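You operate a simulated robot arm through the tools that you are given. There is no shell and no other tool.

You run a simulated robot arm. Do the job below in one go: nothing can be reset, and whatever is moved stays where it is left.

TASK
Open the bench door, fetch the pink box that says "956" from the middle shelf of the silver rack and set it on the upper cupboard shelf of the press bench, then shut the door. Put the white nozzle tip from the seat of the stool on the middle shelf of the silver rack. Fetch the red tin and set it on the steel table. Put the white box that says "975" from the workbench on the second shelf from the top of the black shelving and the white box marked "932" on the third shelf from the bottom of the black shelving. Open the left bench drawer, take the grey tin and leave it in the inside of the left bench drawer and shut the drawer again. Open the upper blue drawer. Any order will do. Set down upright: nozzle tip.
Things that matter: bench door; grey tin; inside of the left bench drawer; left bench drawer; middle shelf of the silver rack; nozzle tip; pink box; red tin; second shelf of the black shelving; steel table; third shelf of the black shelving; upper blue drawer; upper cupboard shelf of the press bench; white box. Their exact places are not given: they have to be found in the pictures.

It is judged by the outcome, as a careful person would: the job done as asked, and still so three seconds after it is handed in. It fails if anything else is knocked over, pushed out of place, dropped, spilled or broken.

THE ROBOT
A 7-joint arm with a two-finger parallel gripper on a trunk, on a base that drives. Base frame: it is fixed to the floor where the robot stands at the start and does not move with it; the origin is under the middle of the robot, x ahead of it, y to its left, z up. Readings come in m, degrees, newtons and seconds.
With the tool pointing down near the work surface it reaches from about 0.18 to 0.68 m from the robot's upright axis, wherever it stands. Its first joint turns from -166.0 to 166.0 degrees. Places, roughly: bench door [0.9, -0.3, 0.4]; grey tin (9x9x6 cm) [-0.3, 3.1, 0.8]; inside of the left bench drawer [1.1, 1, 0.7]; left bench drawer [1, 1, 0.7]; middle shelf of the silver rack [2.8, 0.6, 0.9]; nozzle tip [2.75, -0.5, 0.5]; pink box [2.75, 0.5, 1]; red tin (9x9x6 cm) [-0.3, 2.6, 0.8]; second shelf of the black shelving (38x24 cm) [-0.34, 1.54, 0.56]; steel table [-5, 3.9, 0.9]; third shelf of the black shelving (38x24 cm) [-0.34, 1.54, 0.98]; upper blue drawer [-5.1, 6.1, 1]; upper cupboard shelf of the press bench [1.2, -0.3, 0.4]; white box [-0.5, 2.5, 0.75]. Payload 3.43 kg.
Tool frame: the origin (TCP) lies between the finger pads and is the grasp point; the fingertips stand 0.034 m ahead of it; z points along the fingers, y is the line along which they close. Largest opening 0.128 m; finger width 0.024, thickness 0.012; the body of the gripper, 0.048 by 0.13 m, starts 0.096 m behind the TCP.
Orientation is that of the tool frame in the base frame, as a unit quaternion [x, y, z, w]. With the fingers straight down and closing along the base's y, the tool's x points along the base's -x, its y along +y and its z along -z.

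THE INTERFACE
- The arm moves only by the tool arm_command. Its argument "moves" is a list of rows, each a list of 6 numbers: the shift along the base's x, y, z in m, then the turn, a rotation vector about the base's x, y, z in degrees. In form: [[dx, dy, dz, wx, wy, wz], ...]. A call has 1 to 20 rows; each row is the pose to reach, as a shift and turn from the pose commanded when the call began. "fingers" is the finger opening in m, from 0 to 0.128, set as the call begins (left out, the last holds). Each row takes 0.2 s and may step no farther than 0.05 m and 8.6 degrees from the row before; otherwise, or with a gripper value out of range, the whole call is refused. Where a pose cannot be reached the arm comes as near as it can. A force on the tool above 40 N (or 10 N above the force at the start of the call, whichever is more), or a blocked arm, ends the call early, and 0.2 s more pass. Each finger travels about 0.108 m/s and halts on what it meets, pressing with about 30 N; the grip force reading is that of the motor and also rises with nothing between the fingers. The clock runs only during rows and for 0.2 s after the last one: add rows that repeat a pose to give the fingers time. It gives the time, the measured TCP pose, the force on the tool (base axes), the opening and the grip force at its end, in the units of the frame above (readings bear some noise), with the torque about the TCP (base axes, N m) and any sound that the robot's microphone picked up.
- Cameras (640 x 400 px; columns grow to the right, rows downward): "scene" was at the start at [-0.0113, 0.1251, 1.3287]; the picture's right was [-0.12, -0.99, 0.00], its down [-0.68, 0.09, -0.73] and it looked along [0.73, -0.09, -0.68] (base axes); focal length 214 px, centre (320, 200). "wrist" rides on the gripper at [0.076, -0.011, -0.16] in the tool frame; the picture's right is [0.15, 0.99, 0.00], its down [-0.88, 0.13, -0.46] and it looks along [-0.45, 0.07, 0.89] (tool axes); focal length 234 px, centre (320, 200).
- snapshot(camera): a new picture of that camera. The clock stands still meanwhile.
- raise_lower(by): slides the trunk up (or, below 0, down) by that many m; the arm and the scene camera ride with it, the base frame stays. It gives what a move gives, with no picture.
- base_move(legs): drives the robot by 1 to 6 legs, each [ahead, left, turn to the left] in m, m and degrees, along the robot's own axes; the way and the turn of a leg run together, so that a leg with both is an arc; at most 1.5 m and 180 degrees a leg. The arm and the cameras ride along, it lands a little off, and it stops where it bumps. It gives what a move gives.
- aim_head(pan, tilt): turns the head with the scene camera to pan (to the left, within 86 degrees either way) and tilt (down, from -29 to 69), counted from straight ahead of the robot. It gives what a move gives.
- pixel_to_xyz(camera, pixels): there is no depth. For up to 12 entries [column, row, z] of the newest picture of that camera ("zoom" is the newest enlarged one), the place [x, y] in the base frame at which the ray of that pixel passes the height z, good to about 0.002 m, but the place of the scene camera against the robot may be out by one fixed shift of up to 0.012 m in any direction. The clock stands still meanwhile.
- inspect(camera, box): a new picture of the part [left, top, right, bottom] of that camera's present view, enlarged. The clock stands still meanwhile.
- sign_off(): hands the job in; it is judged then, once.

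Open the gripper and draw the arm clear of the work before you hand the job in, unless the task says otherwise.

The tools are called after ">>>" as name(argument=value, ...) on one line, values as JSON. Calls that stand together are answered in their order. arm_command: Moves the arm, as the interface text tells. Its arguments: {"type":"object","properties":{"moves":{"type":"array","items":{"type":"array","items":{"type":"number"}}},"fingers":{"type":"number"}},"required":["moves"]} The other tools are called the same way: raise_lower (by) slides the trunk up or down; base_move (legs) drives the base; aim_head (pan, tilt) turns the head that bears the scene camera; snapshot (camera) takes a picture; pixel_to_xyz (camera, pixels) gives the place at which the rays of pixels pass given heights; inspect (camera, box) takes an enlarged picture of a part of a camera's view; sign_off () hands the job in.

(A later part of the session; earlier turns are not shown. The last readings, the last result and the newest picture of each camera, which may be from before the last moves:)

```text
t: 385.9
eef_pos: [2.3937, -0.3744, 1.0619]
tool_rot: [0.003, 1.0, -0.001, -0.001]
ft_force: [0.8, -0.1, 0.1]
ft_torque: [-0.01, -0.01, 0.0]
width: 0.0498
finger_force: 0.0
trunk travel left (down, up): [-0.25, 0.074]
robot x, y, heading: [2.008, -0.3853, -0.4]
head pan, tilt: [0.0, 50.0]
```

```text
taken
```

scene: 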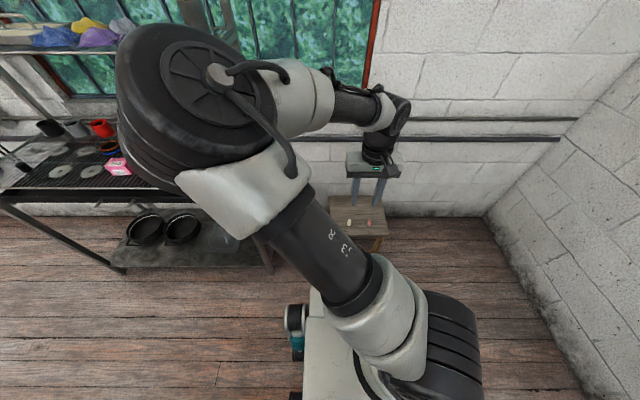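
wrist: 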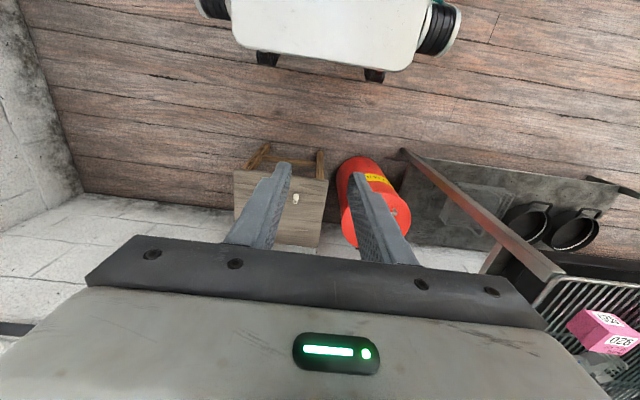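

The wrist view shows the stool at (285, 205) with the tip at (296, 198) and the red bin at (370, 195). I cast the seat edge, bin and rack post to choose a stand-off.

>>> pixel_to_xyz(camera="wrist", pixels=[[235, 172, 0.46], [328, 180, 0.46], [320, 246, 0.46], [296, 201, 0.46], [270, 200, 0.46], [362, 160, 0.1], [340, 185, 0.35], [403, 150, 0.0], [404, 195, 0.35], [615, 187, 0.0]])

>>> inspect(camera="wrist", box=[220, 150, 380, 250])

```text
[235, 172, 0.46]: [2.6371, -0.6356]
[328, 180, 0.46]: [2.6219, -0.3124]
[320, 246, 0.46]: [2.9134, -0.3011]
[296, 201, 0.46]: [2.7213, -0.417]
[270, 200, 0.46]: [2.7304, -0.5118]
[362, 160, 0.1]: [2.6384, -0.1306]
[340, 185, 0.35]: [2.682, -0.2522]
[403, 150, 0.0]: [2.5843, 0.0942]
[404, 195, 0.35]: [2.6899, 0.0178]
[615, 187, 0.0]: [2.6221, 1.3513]
```

```text
4.00 times, centred on (300, 200) of wrist
```

zoom: 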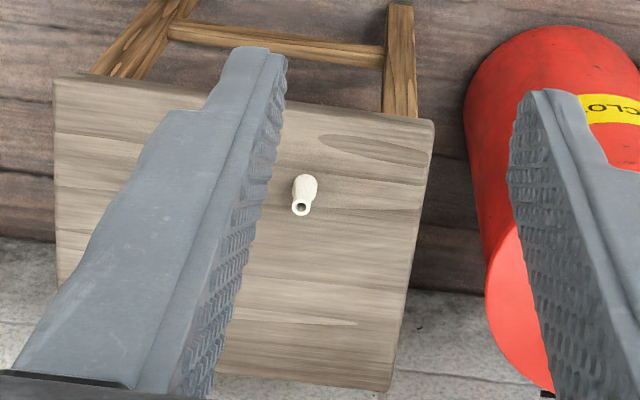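

The seat runs x 2.63–2.91, y -0.31…-0.64 with the tip near (2.72, -0.417). I drive 0.12 m ahead and lower the trunk 0.2 m, then look again.

>>> base_move(legs=[[0.12, 0, 0]])

>>> raise_lower(by=-0.2)

>>> arm_command(moves=[[0.04, -0.01, 0, 0, 0, 0], [0.08, -0.02, 0, 0, 0, 0], [0.12, -0.03, -0.01, 0, 0, 0], [0.15, -0.04, -0.03, 0, 0, 0], [0.15, -0.04, -0.07, 0, 0, 0], [0.15, -0.04, -0.1, 0, 0, 0], [0.15, -0.04, -0.1, 0, 0, 0]], fingers=0.06)

>>> snapshot(camera="wrist")

>>> snapshot(camera="scene")

```text
t: 387.1
eef_pos: [2.5129, -0.375, 1.0613]
tool_rot: [0.004, 1.0, -0.001, 0.001]
ft_force: [0.0, -0.6, 0.6]
ft_torque: [-0.03, -0.03, -0.02]
width: 0.05
finger_force: 0.1
trunk travel left (down, up): [-0.25, 0.074]
robot x, y, heading: [2.1254, -0.3844, -0.2]
head pan, tilt: [0.0, 50.0]
```

```text
t: 389.3
eef_pos: [2.5128, -0.375, 0.8612]
tool_rot: [0.004, 1.0, 0.0, -0.001]
ft_force: [-0.2, -0.3, 0.4]
ft_torque: [0.01, 0.01, 0.01]
width: 0.0499
finger_force: 0.0
trunk travel left (down, up): [-0.05, 0.274]
robot x, y, heading: [2.1293, -0.3862, -0.3]
head pan, tilt: [0.0, 50.0]
```

```text
t: 390.9
eef_pos: [2.6635, -0.4155, 0.7605]
tool_rot: [0.004, 1.0, -0.001, 0.0]
ft_force: [-0.2, -0.6, 0.0]
ft_torque: [0.02, 0.01, -0.01]
width: 0.06
finger_force: 0.1
trunk travel left (down, up): [-0.05, 0.274]
robot x, y, heading: [2.1272, -0.3848, -0.3]
head pan, tilt: [0.0, 50.0]
```

```text
taken
```

wrist: 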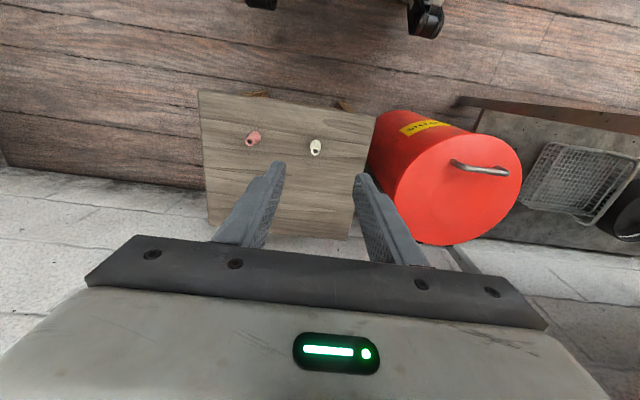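

```text
taken
```

scene: 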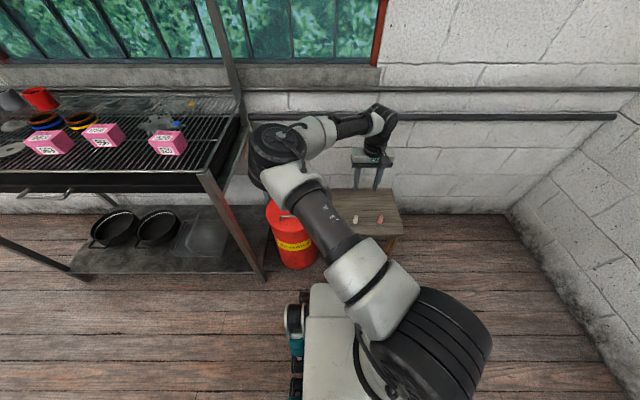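

The white tip is at (315, 147) and the pink one at (253, 139). I zoom to see the tip's shape and cast its base and top.

>>> inspect(camera="wrist", box=[275, 120, 355, 170])

>>> pixel_to_xyz(camera="zoom", pixels=[[320, 180, 0.46], [320, 180, 0.5], [320, 250, 0.46], [320, 250, 0.5]])

```text
8.00 times, centred on (315, 145) of wrist
```

zoom: 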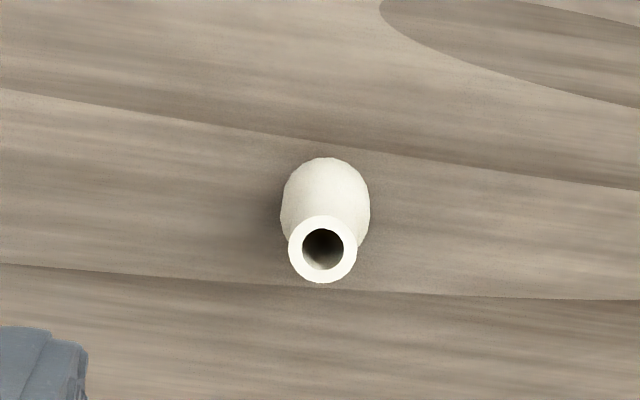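

```text
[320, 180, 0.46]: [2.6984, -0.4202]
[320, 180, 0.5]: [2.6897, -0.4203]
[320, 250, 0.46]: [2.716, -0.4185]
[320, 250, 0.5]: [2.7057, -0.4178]
```

The tip stands upright, base about 2.2 cm across and 4 cm tall, centred near (2.705, -0.4195). I go above it to z 0.60 and check the centring again.

>>> arm_command(moves=[[0.02, -0.002, -0.03, 0, 0, 0], [0.0412, -0.004, -0.07, 0, 0, 0], [0.0412, -0.004, -0.11, 0, 0, 0], [0.0412, -0.004, -0.15, 0, 0, 0], [0.0412, -0.004, -0.16, 0, 0, 0], [0.0412, -0.004, -0.16, 0, 0, 0]], fingers=0.06)

>>> snapshot(camera="wrist")

>>> inspect(camera="wrist", box=[270, 130, 382, 200])

```text
t: 392.3
eef_pos: [2.7061, -0.4179, 0.6002]
tool_rot: [0.005, 1.0, 0.0, 0.0]
ft_force: [0.6, 0.5, 0.4]
ft_torque: [0.0, 0.02, 0.0]
width: 0.0602
finger_force: 0.1
trunk travel left (down, up): [-0.05, 0.274]
robot x, y, heading: [2.1298, -0.3852, 0.0]
head pan, tilt: [0.0, 50.0]
```

```text
taken
```

wrist: 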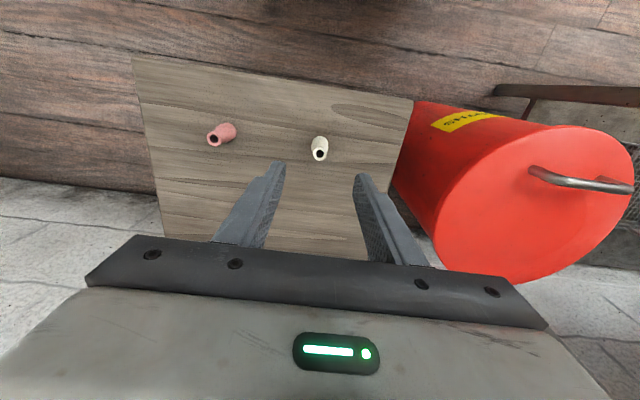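

```text
5.71 times, centred on (326, 165) of wrist
```

zoom: 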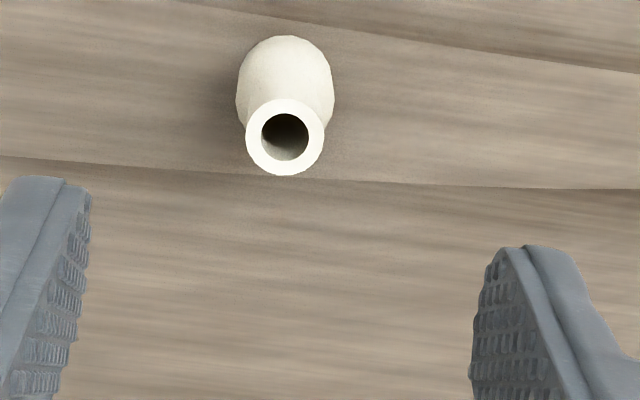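

I cast the tip's top ring (285, 137) and base (287, 88) at candidate heights.

>>> pixel_to_xyz(camera="zoom", pixels=[[285, 137, 0.5], [285, 137, 0.49], [285, 137, 0.48], [287, 85, 0.46], [287, 85, 0.45], [287, 85, 0.44], [287, 38, 0.46], [287, 38, 0.44]])

```text
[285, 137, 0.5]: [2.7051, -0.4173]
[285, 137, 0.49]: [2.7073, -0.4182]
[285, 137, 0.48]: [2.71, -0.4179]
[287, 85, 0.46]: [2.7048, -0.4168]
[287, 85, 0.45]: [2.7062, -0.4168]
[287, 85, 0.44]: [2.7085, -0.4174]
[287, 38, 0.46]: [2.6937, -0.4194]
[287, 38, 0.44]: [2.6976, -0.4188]
```

Centred within a millimetre. I descend to z 0.510, then step down slowly to feel for the seat.

>>> arm_command(moves=[[0, 0, -0.04, 0, 0, 0], [0, 0, -0.07, 0, 0, 0], [0, 0, -0.09, 0, 0, 0], [0, 0, -0.09, 0, 0, 0]], fingers=0.06)

>>> snapshot(camera="wrist")

>>> arm_command(moves=[[0, 0, -0.004, 0, 0, 0], [0, 0, -0.008, 0, 0, 0], [0, 0, -0.008, 0, 0, 0]], fingers=0.06)

```text
t: 393.3
eef_pos: [2.7044, -0.4181, 0.511]
tool_rot: [0.005, 1.0, -0.001, -0.001]
ft_force: [-0.7, -0.4, 0.1]
ft_torque: [0.02, 0.01, 0.01]
width: 0.0601
finger_force: 0.1
trunk travel left (down, up): [-0.05, 0.274]
robot x, y, heading: [2.1279, -0.3885, -0.0]
head pan, tilt: [0.0, 50.0]
```

```text
taken
```

wrist: 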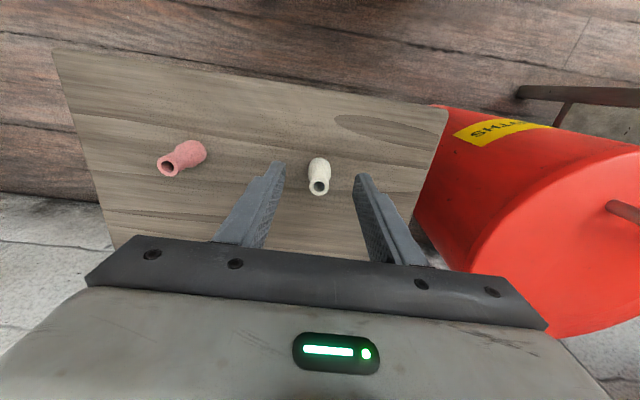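

```text
t: 394.1
eef_pos: [2.7043, -0.4184, 0.5033]
tool_rot: [0.004, 1.0, 0.0, 0.0]
ft_force: [1.0, 0.3, -0.2]
ft_torque: [0.01, 0.01, 0.02]
width: 0.0599
finger_force: 0.1
trunk travel left (down, up): [-0.05, 0.274]
robot x, y, heading: [2.1244, -0.3876, -0.2]
head pan, tilt: [0.0, 50.0]
```

No contact yet at 0.503. I continue in small steps.

>>> arm_command(moves=[[0, 0, -0.003, 0, 0, 0], [0, 0, -0.006, 0, 0, 0], [0, 0, -0.006, 0, 0, 0]], fingers=0.06)

>>> arm_command(moves=[[0, 0, -0.002, 0, 0, 0], [0, 0, -0.004, 0, 0, 0], [0, 0, -0.004, 0, 0, 0]], fingers=0.06)

>>> snapshot(camera="wrist")

```text
t: 394.9
eef_pos: [2.7045, -0.4188, 0.497]
tool_rot: [0.005, 1.0, 0.0, 0.0]
ft_force: [-0.2, -0.1, 0.5]
ft_torque: [0.0, -0.01, 0.02]
width: 0.06
finger_force: 0.0
trunk travel left (down, up): [-0.05, 0.274]
robot x, y, heading: [2.129, -0.3872, -0.4]
head pan, tilt: [0.0, 50.0]
```

```text
t: 395.7
eef_pos: [2.705, -0.4187, 0.4929]
tool_rot: [0.005, 1.0, -0.001, 0.001]
ft_force: [0.6, 0.1, -0.3]
ft_torque: [-0.03, -0.02, 0.04]
width: 0.06
finger_force: 0.0
trunk travel left (down, up): [-0.05, 0.274]
robot x, y, heading: [2.1259, -0.3851, -0.2]
head pan, tilt: [0.0, 50.0]
```

```text
taken
```

wrist: 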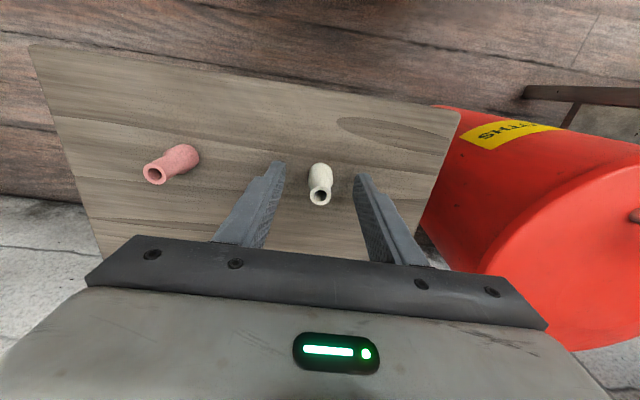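

Still free at z 0.493. I cast the tip's top and base again from this close view to get the seat height.

>>> inspect(camera="wrist", box=[280, 150, 360, 220])

>>> pixel_to_xyz(camera="wrist", pixels=[[320, 197, 0.5], [320, 197, 0.49], [320, 197, 0.48], [320, 197, 0.47], [319.5, 172, 0.46], [319.5, 172, 0.45], [319.5, 172, 0.44], [319.5, 172, 0.43]])

```text
5.71 times, centred on (320, 185) of wrist
```

zoom: 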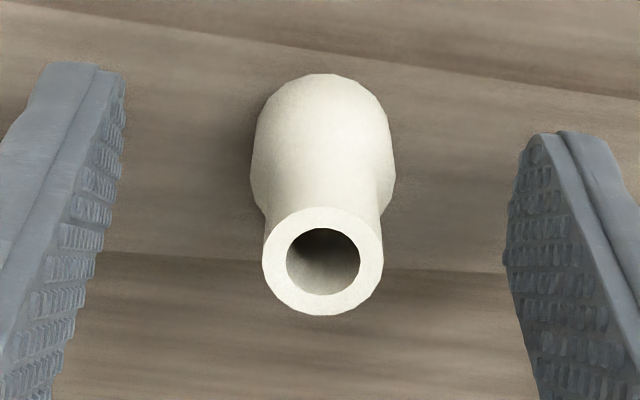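

```text
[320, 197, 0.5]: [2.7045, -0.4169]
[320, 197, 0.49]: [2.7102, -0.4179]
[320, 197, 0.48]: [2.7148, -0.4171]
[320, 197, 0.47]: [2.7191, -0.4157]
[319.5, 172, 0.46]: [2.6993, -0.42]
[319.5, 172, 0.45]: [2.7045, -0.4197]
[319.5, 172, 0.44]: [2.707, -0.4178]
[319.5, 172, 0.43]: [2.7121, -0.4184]
```

The seat is at z ≈ 0.447 and the tip's top at 0.497. I lower 4 mm more and close gently on it.

>>> arm_command(moves=[[0, 0, -0.003, 0, 0, 0], [0.001, 0.0005, -0.005, 0, 0, 0], [0.001, 0.0005, -0.005, 0, 0, 0]], fingers=0.06)

>>> arm_command(moves=[[0, 0, 0, 0, 0, 0], [0, 0, 0, 0, 0, 0], [0, 0, 0, 0, 0, 0]], fingers=0.0)

>>> snapshot(camera="wrist")

```text
t: 396.5
eef_pos: [2.705, -0.4199, 0.4889]
tool_rot: [0.004, 1.0, -0.002, 0.002]
ft_force: [-0.9, 0.4, 0.2]
ft_torque: [0.01, -0.01, 0.02]
width: 0.06
finger_force: 0.1
trunk travel left (down, up): [-0.05, 0.274]
robot x, y, heading: [2.1271, -0.3818, -0.2]
head pan, tilt: [0.0, 50.0]
```

```text
t: 397.3
eef_pos: [2.7056, -0.419, 0.4887]
tool_rot: [0.004, 1.0, -0.001, 0.001]
ft_force: [-0.5, -0.9, 3.9]
ft_torque: [0.01, -0.02, 0.0]
width: 0.0199
finger_force: 30.1
trunk travel left (down, up): [-0.05, 0.274]
robot x, y, heading: [2.1283, -0.3842, -0.4]
head pan, tilt: [0.0, 50.0]
```

```text
taken
```

wrist: 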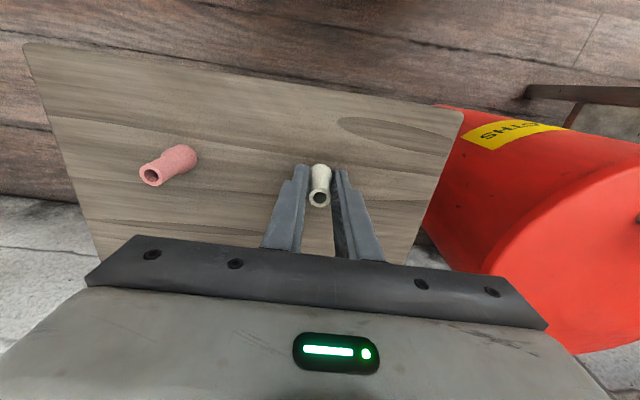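

The tip is held (0.0199). I lift it straight up 0.3 m, then raise the trunk and look at the rack's shelf.

>>> arm_command(moves=[[0, 0, 0.02, 0, 0, 0], [0, 0, 0.05, 0, 0, 0], [0, 0, 0.09, 0, 0, 0], [0, 0, 0.13, 0, 0, 0], [0, 0, 0.17, 0, 0, 0], [-0.02, 0, 0.21, 0, 0, 0], [-0.05, 0, 0.25, 0, 0, 0], [-0.09, 0.01, 0.28, 0, 0, 0], [-0.13, 0.02, 0.3, 0, 0, 0], [-0.17, 0.02, 0.3, 0, 0, 0]], fingers=0.0)

>>> raise_lower(by=0.25)

>>> snapshot(camera="wrist")

```text
refused: row 8 steps farther than a row can; nothing moved
```

```text
t: 399.9
eef_pos: [2.7045, -0.4198, 0.7382]
tool_rot: [0.003, 1.0, 0.0, 0.001]
ft_force: [-0.6, 0.9, -0.9]
ft_torque: [-0.03, -0.06, 0.01]
width: 0.0199
finger_force: 30.4
trunk travel left (down, up): [-0.3, 0.024]
robot x, y, heading: [2.1276, -0.3834, -0.3]
head pan, tilt: [0.0, 50.0]
```

```text
taken
```

wrist: 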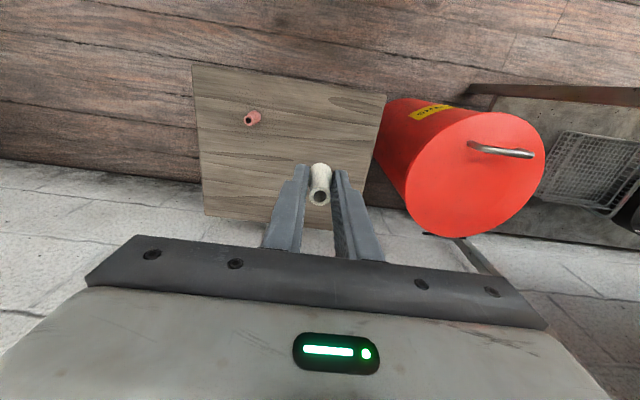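

The row limit refused the arm move, but the trunk lift itself raised the tip cleanly. I now retract and raise the arm with shorter steps.

>>> arm_command(moves=[[0, 0, 0.04, 0, 0, 0], [-0.01, 0, 0.08, 0, 0, 0], [-0.04, 0, 0.11, 0, 0, 0], [-0.07, 0, 0.14, 0, 0, 0], [-0.1, 0, 0.17, 0, 0, 0], [-0.13, 0, 0.2, 0, 0, 0], [-0.16, 0, 0.23, 0, 0, 0], [-0.19, 0, 0.26, 0, 0, 0], [-0.22, 0, 0.29, 0, 0, 0], [-0.25, 0, 0.32, 0, 0, 0]], fingers=0.0)

>>> snapshot(camera="scene")

>>> snapshot(camera="wrist")

```text
t: 402.1
eef_pos: [2.4544, -0.4194, 1.0585]
tool_rot: [0.005, 1.0, 0.0, 0.001]
ft_force: [0.6, 1.0, 0.0]
ft_torque: [0.01, 0.0, -0.01]
width: 0.0199
finger_force: 30.4
trunk travel left (down, up): [-0.3, 0.024]
robot x, y, heading: [2.1275, -0.386, -0.1]
head pan, tilt: [0.0, 50.0]
```

```text
taken
```

scene: 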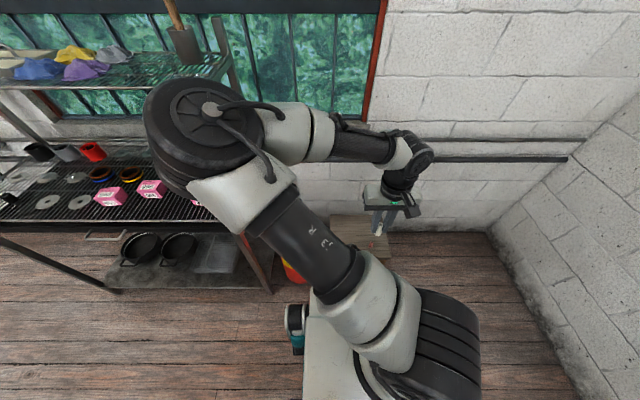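

```text
taken
```

wrist: 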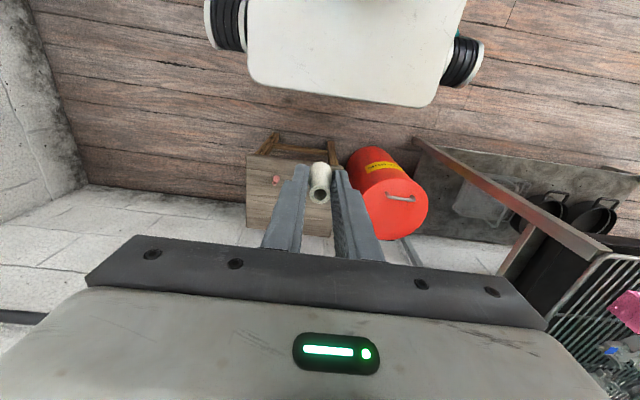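

The tip is held at (320, 190). I back off 0.1 m and slide left to stand in front of the rack, then look down on the shelf.

>>> base_move(legs=[[-0.12, 0, 0], [0, 0.73, 0]])

>>> snapshot(camera="wrist")

>>> snapshot(camera="scene")

```text
t: 410.2
eef_pos: [2.3434, 0.294, 1.0591]
tool_rot: [0.011, 1.0, -0.001, 0.001]
ft_force: [-0.4, 0.7, 0.1]
ft_torque: [-0.02, -0.02, -0.01]
width: 0.0191
finger_force: 30.4
trunk travel left (down, up): [-0.3, 0.024]
robot x, y, heading: [2.0131, 0.3336, -1.1]
head pan, tilt: [0.0, 50.0]
```

```text
taken
```

wrist: 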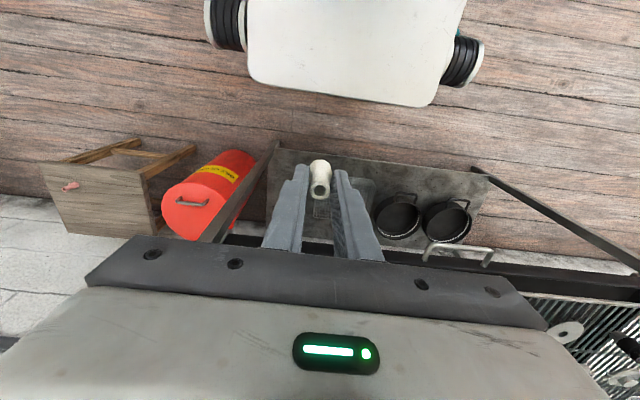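

```text
taken
```

scene: 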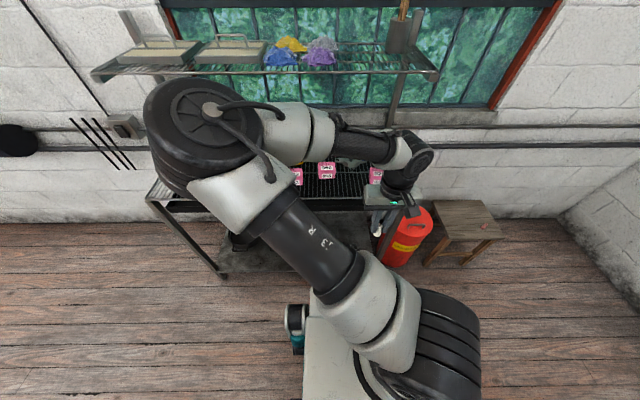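

I move the tip forward over the front part of the shelf at z 1.12 to view the free spaces between the boxes.

>>> arm_command(moves=[[0.03, 0.01, 0.02, 0, 0, 0], [0.06, 0.02, 0.04, 0, 0, 0], [0.1, 0.03, 0.06, 0, 0, 0], [0.14, 0.035, 0.06, 0, 0, 0], [0.18, 0.035, 0.06, 0, 0, 0], [0.21, 0.035, 0.06, 0, 0, 1], [0.21, 0.035, 0.06, 0, 0, 1]], fingers=0.0)

>>> snapshot(camera="wrist")

>>> snapshot(camera="scene")

```text
t: 411.8
eef_pos: [2.5518, 0.3291, 1.1163]
tool_rot: [0.003, 1.0, -0.001, 0.002]
ft_force: [-0.6, 0.5, 0.0]
ft_torque: [-0.01, -0.03, 0.01]
width: 0.0191
finger_force: 30.0
trunk travel left (down, up): [-0.3, 0.024]
robot x, y, heading: [2.0189, 0.3336, -1.0]
head pan, tilt: [0.0, 50.0]
```

```text
taken
```

wrist: 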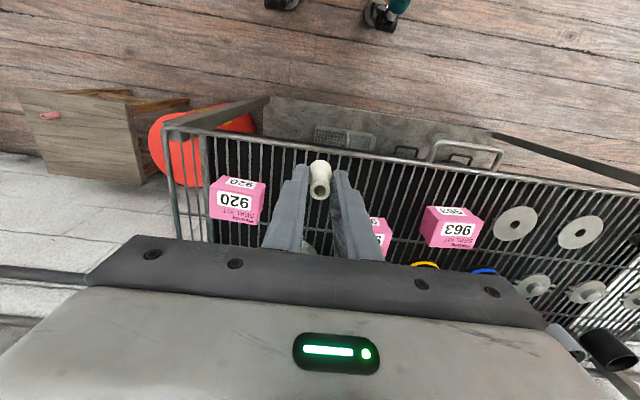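

```text
taken
```

scene: 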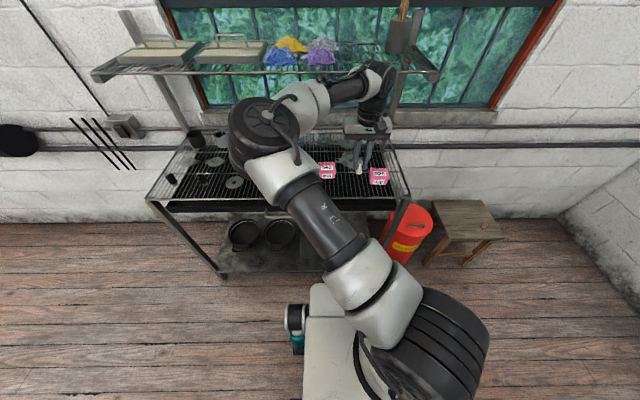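

The wrist view shows 920 at (237, 200), part of 956 at (380, 235) and 963 at (453, 228). I zoom and cast their edges and the shelf front rail.

>>> inspect(camera="wrist", box=[150, 110, 438, 290])

>>> pixel_to_xyz(camera="wrist", pixels=[[216, 177, 0.92], [266, 185, 0.92], [261, 222, 0.97], [211, 213, 0.97], [372, 217, 0.97], [385, 258, 0.97], [425, 208, 0.92], [483, 220, 0.92], [320, 145, 0.92], [165, 133, 0.92], [500, 175, 0.92]])

```text
2.22 times, centred on (294, 200) of wrist
```

zoom: 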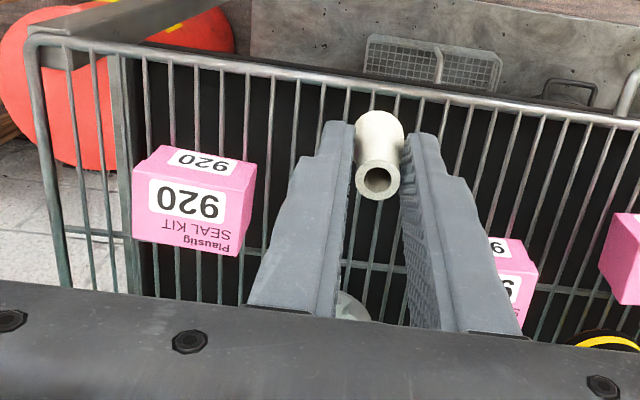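

```text
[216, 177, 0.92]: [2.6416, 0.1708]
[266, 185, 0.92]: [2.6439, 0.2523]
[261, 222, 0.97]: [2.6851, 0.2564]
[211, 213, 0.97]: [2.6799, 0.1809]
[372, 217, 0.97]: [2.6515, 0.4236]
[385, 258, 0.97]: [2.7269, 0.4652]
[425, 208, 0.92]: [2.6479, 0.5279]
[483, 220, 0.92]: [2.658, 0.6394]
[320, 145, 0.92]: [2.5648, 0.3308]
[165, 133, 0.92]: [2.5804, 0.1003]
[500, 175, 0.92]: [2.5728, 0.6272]
```

The shelf is a wire grid with bars about 18 mm apart running along x, so I want the tip's 22 mm base centred between two bars. I zoom near the intended spot to locate the bars precisely.

>>> inspect(camera="wrist", box=[256, 125, 384, 205])

>>> pixel_to_xyz(camera="zoom", pixels=[[320, 100, 0.92]])

```text
5.00 times, centred on (320, 165) of wrist
```

zoom: 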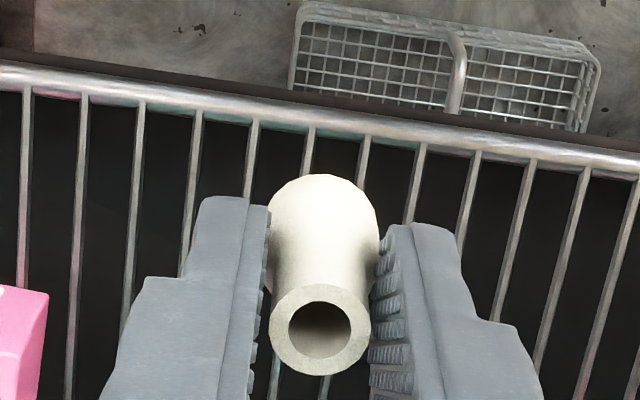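

```text
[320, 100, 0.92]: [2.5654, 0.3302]
```

I cast the front ends of the bars and two points further along them.

>>> pixel_to_xyz(camera="zoom", pixels=[[197, 112, 0.92], [254, 122, 0.92], [310, 130, 0.92], [364, 138, 0.92], [420, 145, 0.92], [476, 153, 0.92], [530, 162, 0.92], [181, 275, 0.92], [70, 390, 0.92], [84, 97, 0.92], [540, 370, 0.92], [585, 172, 0.92]])

```text
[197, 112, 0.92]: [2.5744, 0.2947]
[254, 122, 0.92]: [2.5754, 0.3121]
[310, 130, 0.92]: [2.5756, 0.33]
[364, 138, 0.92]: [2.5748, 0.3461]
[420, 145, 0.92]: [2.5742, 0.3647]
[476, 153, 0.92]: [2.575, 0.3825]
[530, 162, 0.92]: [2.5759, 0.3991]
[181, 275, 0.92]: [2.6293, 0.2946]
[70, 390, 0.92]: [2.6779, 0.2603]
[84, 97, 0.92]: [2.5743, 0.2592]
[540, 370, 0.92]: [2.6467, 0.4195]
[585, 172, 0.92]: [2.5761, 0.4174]
```

Bars lie at y = 0.330 and 0.346 there, so the gap centre is y = 0.338. I move the tip to (2.64, 0.338) and descend to z 0.99.

>>> arm_command(moves=[[0.04, 0.005, 0, 0, 0, 0], [0.088, 0.009, 0, 0, 0, 0], [0.088, 0.009, -0.04, 0, 0, 0], [0.088, 0.009, -0.08, 0, 0, 0], [0.088, 0.009, -0.11, 0, 0, 0], [0.088, 0.009, -0.126, 0, 0, 0], [0.088, 0.009, -0.126, 0, 0, 0]], fingers=0.0)

>>> snapshot(camera="wrist")

>>> snapshot(camera="scene")

```text
t: 413.4
eef_pos: [2.6411, 0.3378, 0.9912]
tool_rot: [0.002, 1.0, -0.001, 0.001]
ft_force: [-0.1, -0.2, -0.7]
ft_torque: [0.0, 0.03, 0.0]
width: 0.0188
finger_force: 29.6
trunk travel left (down, up): [-0.3, 0.024]
robot x, y, heading: [2.0148, 0.335, -0.7]
head pan, tilt: [0.0, 50.0]
```

```text
taken
```

wrist: 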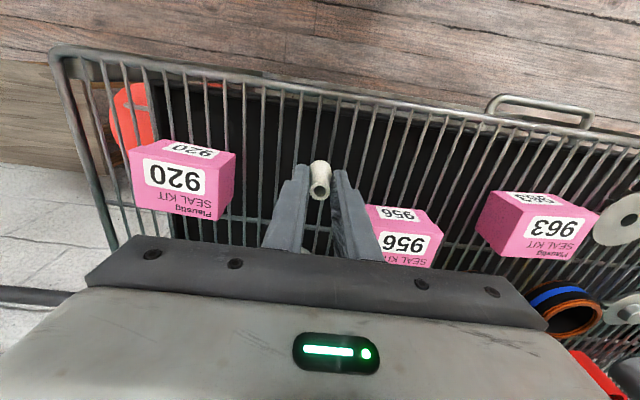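

```text
taken
```

scene: 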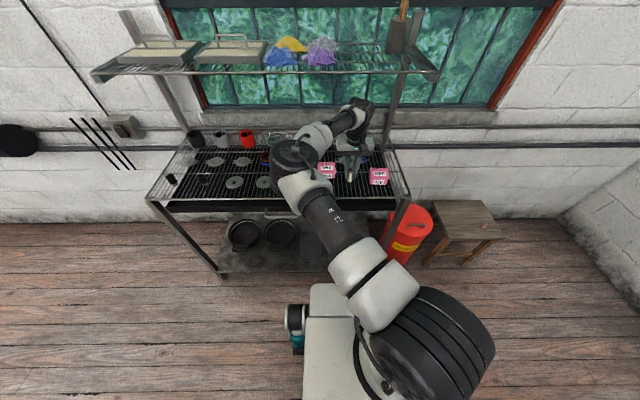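

The grip width has crept from 0.0199 to 0.0188, so I check the tip's pose before setting it down.

>>> inspect(camera="wrist", box=[280, 145, 360, 215])

>>> pixel_to_xyz(camera="wrist", pixels=[[320, 205, 0.92], [300, 160, 0.92], [350, 165, 0.92]])

```text
5.71 times, centred on (320, 180) of wrist
```

zoom: 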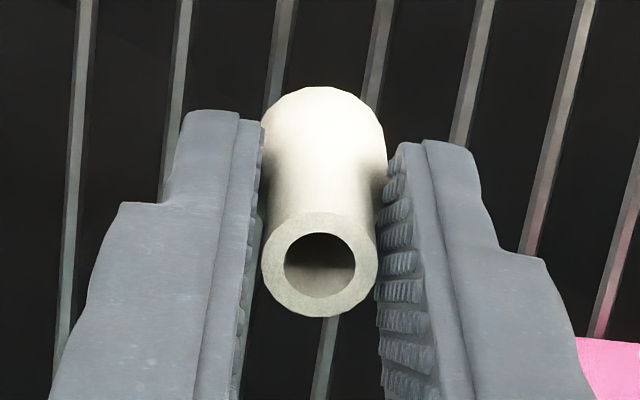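

```text
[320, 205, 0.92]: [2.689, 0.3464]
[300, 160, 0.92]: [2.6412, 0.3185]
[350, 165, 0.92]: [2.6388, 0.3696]
```

The tip has slipped down several millimetres in the grip, so I set it down promptly, lowering in small steps until contact.

>>> arm_command(moves=[[0, 0.0005, -0.005, 0, 0, 0], [0, 0.0005, -0.009, 0, 0, 0], [0, 0.0005, -0.012, 0, 0, 0], [0, 0.0005, -0.012, 0, 0, 0]], fingers=0.0)

>>> arm_command(moves=[[0, 0, -0.002, 0, 0, 0], [0, 0, -0.004, 0, 0, 0], [0, 0, -0.004, 0, 0, 0]], fingers=0.0)

>>> arm_command(moves=[[0, 0, -0.002, 0, 0, 0], [0, 0, -0.004, 0, 0, 0], [0, 0, -0.004, 0, 0, 0]], fingers=0.0)

```text
t: 414.4
eef_pos: [2.6415, 0.3393, 0.9807]
tool_rot: [0.002, 1.0, 0.0, 0.001]
ft_force: [0.5, -0.3, -0.3]
ft_torque: [-0.01, -0.01, 0.03]
width: 0.0192
finger_force: 29.9
trunk travel left (down, up): [-0.3, 0.024]
robot x, y, heading: [2.0152, 0.3341, -1.1]
head pan, tilt: [0.0, 50.0]
```

```text
t: 415.2
eef_pos: [2.6407, 0.3376, 0.9759]
tool_rot: [0.003, 1.0, -0.002, 0.001]
ft_force: [0.2, -0.9, -0.1]
ft_torque: [-0.03, 0.03, -0.02]
width: 0.0192
finger_force: 29.9
trunk travel left (down, up): [-0.3, 0.024]
robot x, y, heading: [2.0151, 0.3341, -1.3]
head pan, tilt: [0.0, 50.0]
```

```text
t: 416.0
eef_pos: [2.6402, 0.3392, 0.9717]
tool_rot: [0.003, 1.0, 0.0, 0.001]
ft_force: [0.6, -0.3, -1.2]
ft_torque: [0.03, 0.04, -0.06]
width: 0.0192
finger_force: 30.1
trunk travel left (down, up): [-0.3, 0.024]
robot x, y, heading: [2.0175, 0.3304, -0.8]
head pan, tilt: [0.0, 50.0]
```

No contact yet at 0.972; I keep lowering.

>>> arm_command(moves=[[0, 0, -0.002, 0, 0, 0], [0, 0, -0.004, 0, 0, 0], [0, 0, -0.004, 0, 0, 0]], fingers=0.0)

>>> arm_command(moves=[[0, 0, -0.002, 0, 0, 0], [0, 0, -0.004, 0, 0, 0], [0, 0, -0.004, 0, 0, 0]], fingers=0.0)

>>> inspect(camera="wrist", box=[280, 145, 360, 215])

```text
t: 416.8
eef_pos: [2.6417, 0.339, 0.97]
tool_rot: [0.003, 1.0, -0.001, 0.001]
ft_force: [0.2, -0.1, -0.6]
ft_torque: [-0.01, -0.01, -0.01]
width: 0.0191
finger_force: 30.0
trunk travel left (down, up): [-0.3, 0.024]
robot x, y, heading: [2.0168, 0.3363, -0.8]
head pan, tilt: [0.0, 50.0]
```

```text
t: 417.6
eef_pos: [2.6409, 0.3376, 0.964]
tool_rot: [0.002, 1.0, -0.001, 0.0]
ft_force: [-0.5, 0.1, 0.5]
ft_torque: [0.02, -0.02, 0.0]
width: 0.0192
finger_force: 29.8
trunk travel left (down, up): [-0.3, 0.024]
robot x, y, heading: [2.0178, 0.334, -0.7]
head pan, tilt: [0.0, 50.0]
```

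```text
5.71 times, centred on (320, 180) of wrist
```

zoom: 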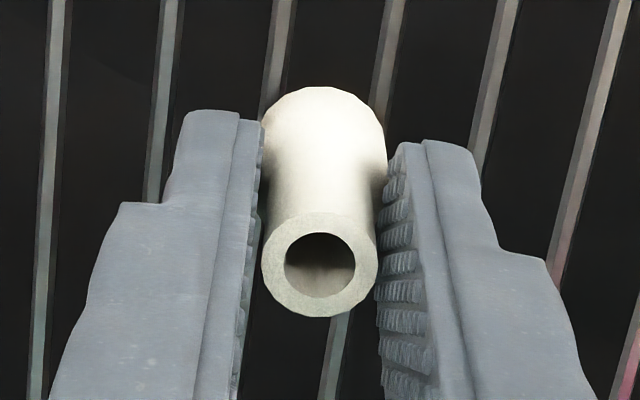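

The tip has not slipped further and is centred between the bars. I continue down in 3 mm steps.

>>> arm_command(moves=[[0, 0, -0.0015, 0, 0, 0], [0, 0, -0.003, 0, 0, 0], [0, 0, -0.003, 0, 0, 0]], fingers=0.0)

>>> arm_command(moves=[[0, 0, -0.0015, 0, 0, 0], [0, 0, -0.003, 0, 0, 0], [0, 0, -0.003, 0, 0, 0]], fingers=0.0)

>>> arm_command(moves=[[0, 0, -0.0015, 0, 0, 0], [0, 0, -0.003, 0, 0, 0], [0, 0, -0.003, 0, 0, 0]], fingers=0.0)

```text
t: 418.4
eef_pos: [2.6409, 0.3385, 0.9605]
tool_rot: [0.002, 1.0, -0.001, 0.001]
ft_force: [0.4, 0.2, 0.2]
ft_torque: [0.03, 0.0, -0.04]
width: 0.0192
finger_force: 30.0
trunk travel left (down, up): [-0.3, 0.024]
robot x, y, heading: [2.0182, 0.3314, -1.0]
head pan, tilt: [0.0, 50.0]
```

```text
t: 419.2
eef_pos: [2.6401, 0.3394, 0.9612]
tool_rot: [0.002, 1.0, -0.001, 0.003]
ft_force: [0.5, 3.0, 22.7]
ft_torque: [0.13, -0.03, -0.01]
width: 0.0191
finger_force: 29.8
trunk travel left (down, up): [-0.3, 0.024]
robot x, y, heading: [2.0115, 0.3326, -1.2]
head pan, tilt: [0.0, 50.0]
```

```text
t: 420.0
eef_pos: [2.64, 0.3388, 0.9563]
tool_rot: [0.002, 1.0, -0.001, 0.002]
ft_force: [3.5, 1.3, 24.7]
ft_torque: [0.14, -0.18, 0.0]
width: 0.0194
finger_force: 29.7
trunk travel left (down, up): [-0.3, 0.024]
robot x, y, heading: [2.0168, 0.3334, -1.0]
head pan, tilt: [0.0, 50.0]
```

Contact: about 23 N at z 0.9605. I ease the preload by rising 3 mm, then open the fingers to 0.045 and lift straight up.

>>> arm_command(moves=[[0, 0, 0.003, 0, 0, 0], [0, 0, 0.003, 0, 0, 0]], fingers=0.0)

>>> arm_command(moves=[[0, 0, 0, 0, 0, 0], [0, 0, 0, 0, 0, 0], [0, 0, 0, 0, 0, 0]], fingers=0.045)

>>> inspect(camera="wrist", box=[280, 145, 360, 215])

```text
t: 420.6
eef_pos: [2.6387, 0.3386, 0.9569]
tool_rot: [0.002, 1.0, 0.0, -0.001]
ft_force: [1.9, 0.5, 4.5]
ft_torque: [0.01, -0.15, 0.03]
width: 0.0192
finger_force: 29.6
trunk travel left (down, up): [-0.3, 0.024]
robot x, y, heading: [2.0182, 0.3356, -1.1]
head pan, tilt: [0.0, 50.0]
```

```text
t: 421.4
eef_pos: [2.6397, 0.3368, 0.9584]
tool_rot: [0.003, 1.0, -0.001, 0.0]
ft_force: [-0.4, 0.1, -0.3]
ft_torque: [-0.01, -0.02, 0.0]
width: 0.0452
finger_force: 0.0
trunk travel left (down, up): [-0.3, 0.024]
robot x, y, heading: [2.0184, 0.3324, -1.2]
head pan, tilt: [0.0, 50.0]
```

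```text
5.71 times, centred on (320, 180) of wrist
```

zoom: 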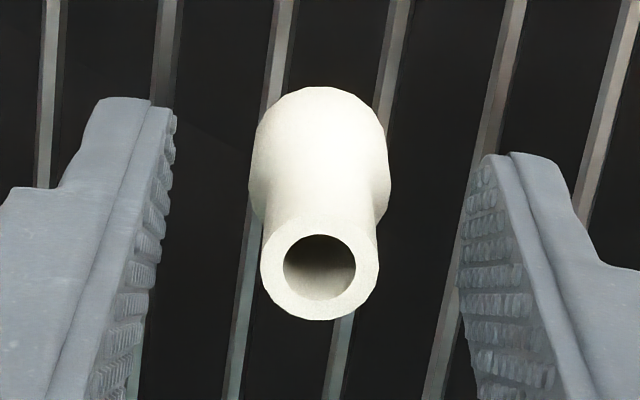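

The tip stands upright on its own between the bars. I lift straight up 0.15 m and look at it again.

>>> arm_command(moves=[[0, 0, 0.02, 0, 0, 0], [0, 0, 0.05, 0, 0, 0], [0, 0, 0.09, 0, 0, 0], [-0.02, 0, 0.13, 0, 0, 0], [-0.05, 0, 0.16, 0, 0, 0], [-0.09, 0, 0.17, 0, 0, 0]], fingers=0.045)

>>> snapshot(camera="wrist")

>>> inspect(camera="wrist", box=[256, 150, 448, 270])

```text
t: 422.8
eef_pos: [2.5509, 0.3395, 1.1313]
tool_rot: [0.003, 1.0, -0.001, 0.001]
ft_force: [-0.5, 0.5, 0.4]
ft_torque: [0.0, -0.01, -0.01]
width: 0.0451
finger_force: 0.1
trunk travel left (down, up): [-0.3, 0.024]
robot x, y, heading: [2.0161, 0.3313, -1.0]
head pan, tilt: [0.0, 50.0]
```

```text
taken
```

wrist: 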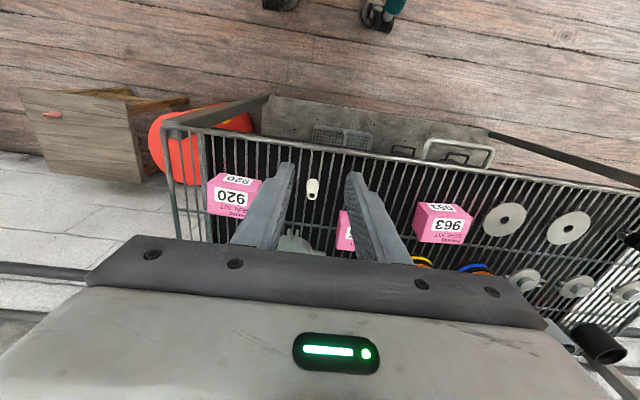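

```text
3.33 times, centred on (352, 210) of wrist
```

zoom: 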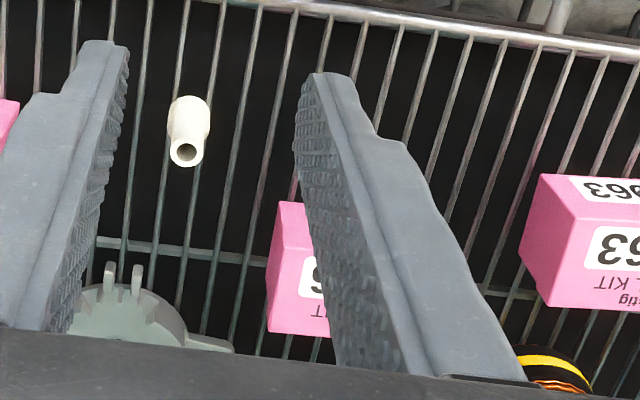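

The tip stands upright at (313, 190). Next is "956": I move above it to measure its exact position and the gaps to its neighbours.

>>> arm_command(moves=[[0, 0.04, 0, 0, 0, 0], [0.01, 0.08, 0, 0, 0, 0], [0.02, 0.12, 0, 0, 0, 0], [0.02, 0.12, 0, 0, 0, 0]], fingers=0.128)

>>> snapshot(camera="wrist")

>>> inspect(camera="wrist", box=[240, 150, 400, 250])

```text
t: 423.8
eef_pos: [2.5716, 0.4608, 1.1268]
tool_rot: [0.003, 1.0, -0.002, 0.0]
ft_force: [0.5, 0.6, -1.2]
ft_torque: [0.02, 0.01, -0.02]
width: 0.128
finger_force: 0.2
trunk travel left (down, up): [-0.3, 0.024]
robot x, y, heading: [2.0129, 0.3292, -0.9]
head pan, tilt: [0.0, 50.0]
```

```text
taken
```

wrist: 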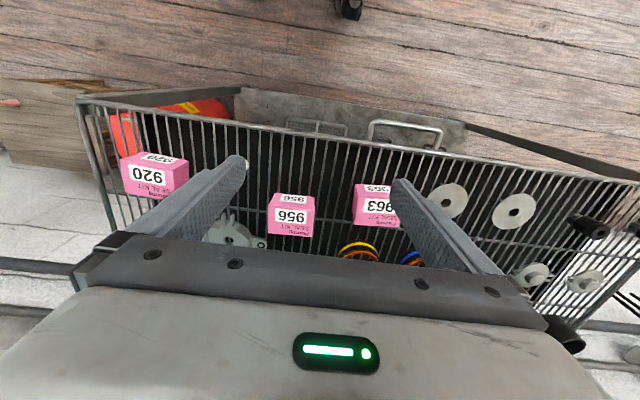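

```text
4.00 times, centred on (320, 200) of wrist
```

zoom: 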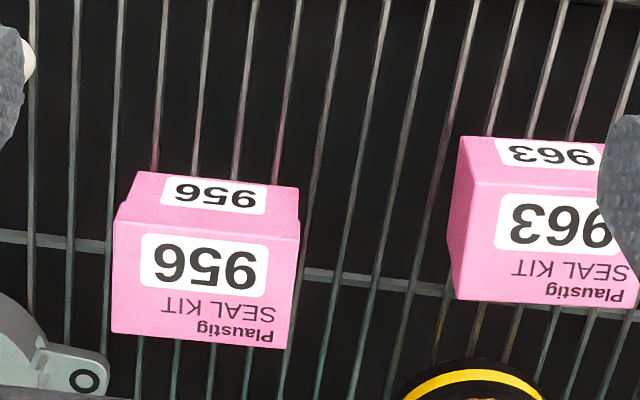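

I cast the 956 corners and 963's near side from this zoom.

>>> pixel_to_xyz(camera="zoom", pixels=[[140, 172, 0.92], [297, 187, 0.92], [115, 222, 0.965], [300, 240, 0.965], [112, 332, 0.965], [287, 348, 0.965], [462, 137, 0.92], [447, 225, 0.92], [457, 185, 0.965], [455, 298, 0.965], [60, 350, 0.92], [108, 370, 0.93]])

```text
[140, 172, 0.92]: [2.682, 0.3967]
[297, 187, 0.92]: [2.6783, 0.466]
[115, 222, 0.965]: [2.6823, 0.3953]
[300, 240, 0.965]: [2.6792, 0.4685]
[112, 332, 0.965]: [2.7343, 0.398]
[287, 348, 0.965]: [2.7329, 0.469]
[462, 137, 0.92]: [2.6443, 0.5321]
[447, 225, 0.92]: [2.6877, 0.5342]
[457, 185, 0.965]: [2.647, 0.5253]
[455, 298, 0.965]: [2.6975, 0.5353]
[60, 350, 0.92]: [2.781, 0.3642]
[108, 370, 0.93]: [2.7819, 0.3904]
```

"956" spans x 2.680–2.734, y 0.396–0.468, top at z 0.965, with about 6 cm free to 963 and 4.5 cm to the tip. I tilt the tool to 30 degrees below level and move to a pre-grasp point in front of it.

>>> arm_command(moves=[[-0.01, -0.004, 0.01, 0, -7.5, 0], [-0.02, -0.008, 0.01, 0, -15, 0], [-0.02, -0.012, 0.01, 0, -22.5, 0], [-0.02, -0.016, 0, 0, -30, 0], [-0.02, -0.02, -0.02, 0, -37.5, 0], [-0.02, -0.024, -0.05, 0, -45, 0], [-0.01, -0.028, -0.08, 0, -52.5, 0], [0.005, -0.028, -0.097, 0, -60, 0], [0.005, -0.028, -0.097, 0, -60, 0]], fingers=0.1)

>>> snapshot(camera="wrist")

>>> snapshot(camera="scene")

```text
t: 425.8
eef_pos: [2.5751, 0.4299, 1.0291]
tool_rot: [0.001, 0.865, 0.001, 0.501]
ft_force: [-0.1, -0.7, -0.6]
ft_torque: [-0.01, 0.0, 0.0]
width: 0.1
finger_force: 0.1
trunk travel left (down, up): [-0.3, 0.024]
robot x, y, heading: [2.0173, 0.3293, -1.3]
head pan, tilt: [0.0, 50.0]
```

```text
taken
```

wrist: 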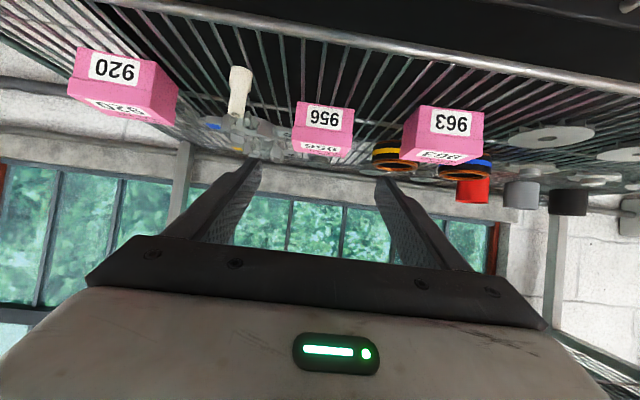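

```text
taken
```

scene: 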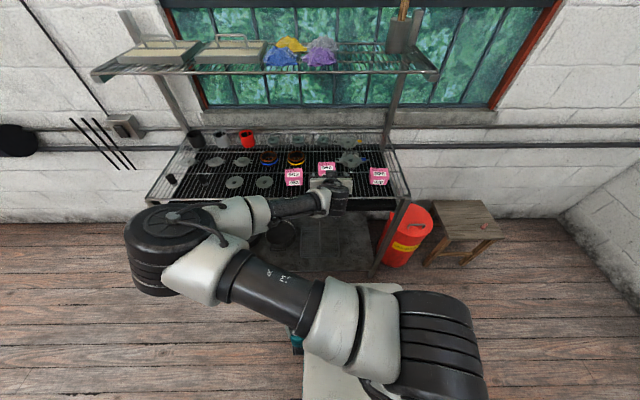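

"956" is ahead at (323, 128), centred, with the tip left at (238, 90). I advance 0.15 m along the tool axis in small steps.

>>> arm_command(moves=[[0.026, 0.002, -0.015, 0, 0, 0], [0.052, 0.0025, -0.03, 0, 0, 0], [0.078, 0.0025, -0.045, 0, 0, 0], [0.104, 0.0025, -0.06, 0, 0, 0], [0.12, 0.0025, -0.0695, 0, 0, 0], [0.131, 0.0025, -0.0755, 0, 0, 0], [0.131, 0.0025, -0.0755, 0, 0, 0]], fingers=0.1)

>>> snapshot(camera="wrist")

```text
t: 427.4
eef_pos: [2.7054, 0.4322, 0.9551]
tool_rot: [0.002, 0.866, 0.001, 0.5]
ft_force: [-0.1, -0.4, -0.9]
ft_torque: [0.0, 0.04, -0.01]
width: 0.0998
finger_force: 0.1
trunk travel left (down, up): [-0.3, 0.024]
robot x, y, heading: [2.0152, 0.3323, -1.3]
head pan, tilt: [0.0, 50.0]
```

```text
taken
```

wrist: 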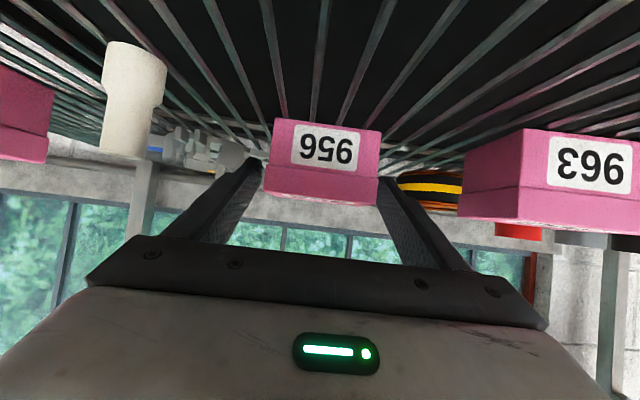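

The box is between the fingers. I close, lift 0.08 m and back straight out.

>>> arm_command(moves=[[0, 0, 0, 0, 0, 0], [0, 0, 0, 0, 0, 0], [0, 0, 0, 0, 0, 0]], fingers=0.0)

>>> arm_command(moves=[[0, 0, 0.02, 0, 0, 0], [0, 0, 0.05, 0, 0, 0], [-0.01, 0, 0.08, 0, 0, 0], [-0.04, 0, 0.1, 0, 0, 0], [-0.08, 0, 0.1, 0, 0, 0], [-0.12, 0, 0.1, 0, 0, 0], [-0.16, 0, 0.1, 0, 0, 0], [-0.2, 0, 0.1, 0, 0, 0], [-0.23, 0, 0.1, 0, 0, 0]], fingers=0.0)

>>> snapshot(camera="wrist")

>>> snapshot(camera="scene")

```text
t: 428.2
eef_pos: [2.706, 0.431, 0.9551]
tool_rot: [0.002, 0.865, 0.0, 0.501]
ft_force: [0.0, -0.6, 0.4]
ft_torque: [-0.05, 0.02, 0.0]
width: 0.0744
finger_force: 29.7
trunk travel left (down, up): [-0.3, 0.024]
robot x, y, heading: [2.0154, 0.3338, -1.0]
head pan, tilt: [0.0, 50.0]
```

```text
t: 430.2
eef_pos: [2.4953, 0.4406, 1.0515]
tool_rot: [0.002, 0.866, 0.001, 0.501]
ft_force: [0.1, -0.6, 0.0]
ft_torque: [-0.01, 0.01, -0.03]
width: 0.0743
finger_force: 30.5
out of reach, approached as far as the arm can: row 9
trunk travel left (down, up): [-0.3, 0.024]
robot x, y, heading: [2.0171, 0.3369, -1.0]
head pan, tilt: [0.0, 50.0]
```

```text
taken
```

wrist: 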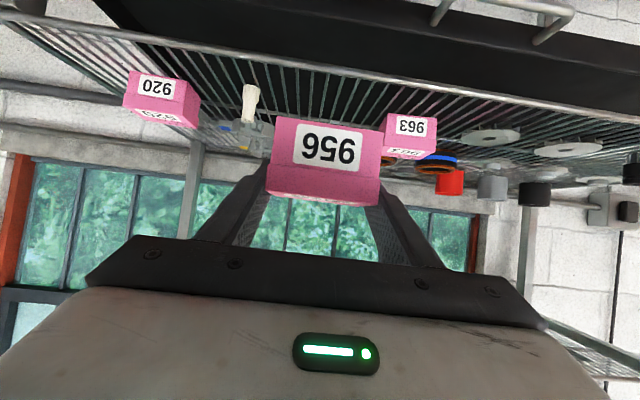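

```text
taken
```

scene: 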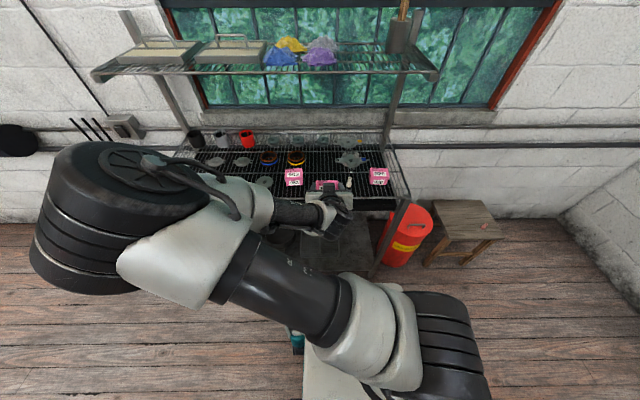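

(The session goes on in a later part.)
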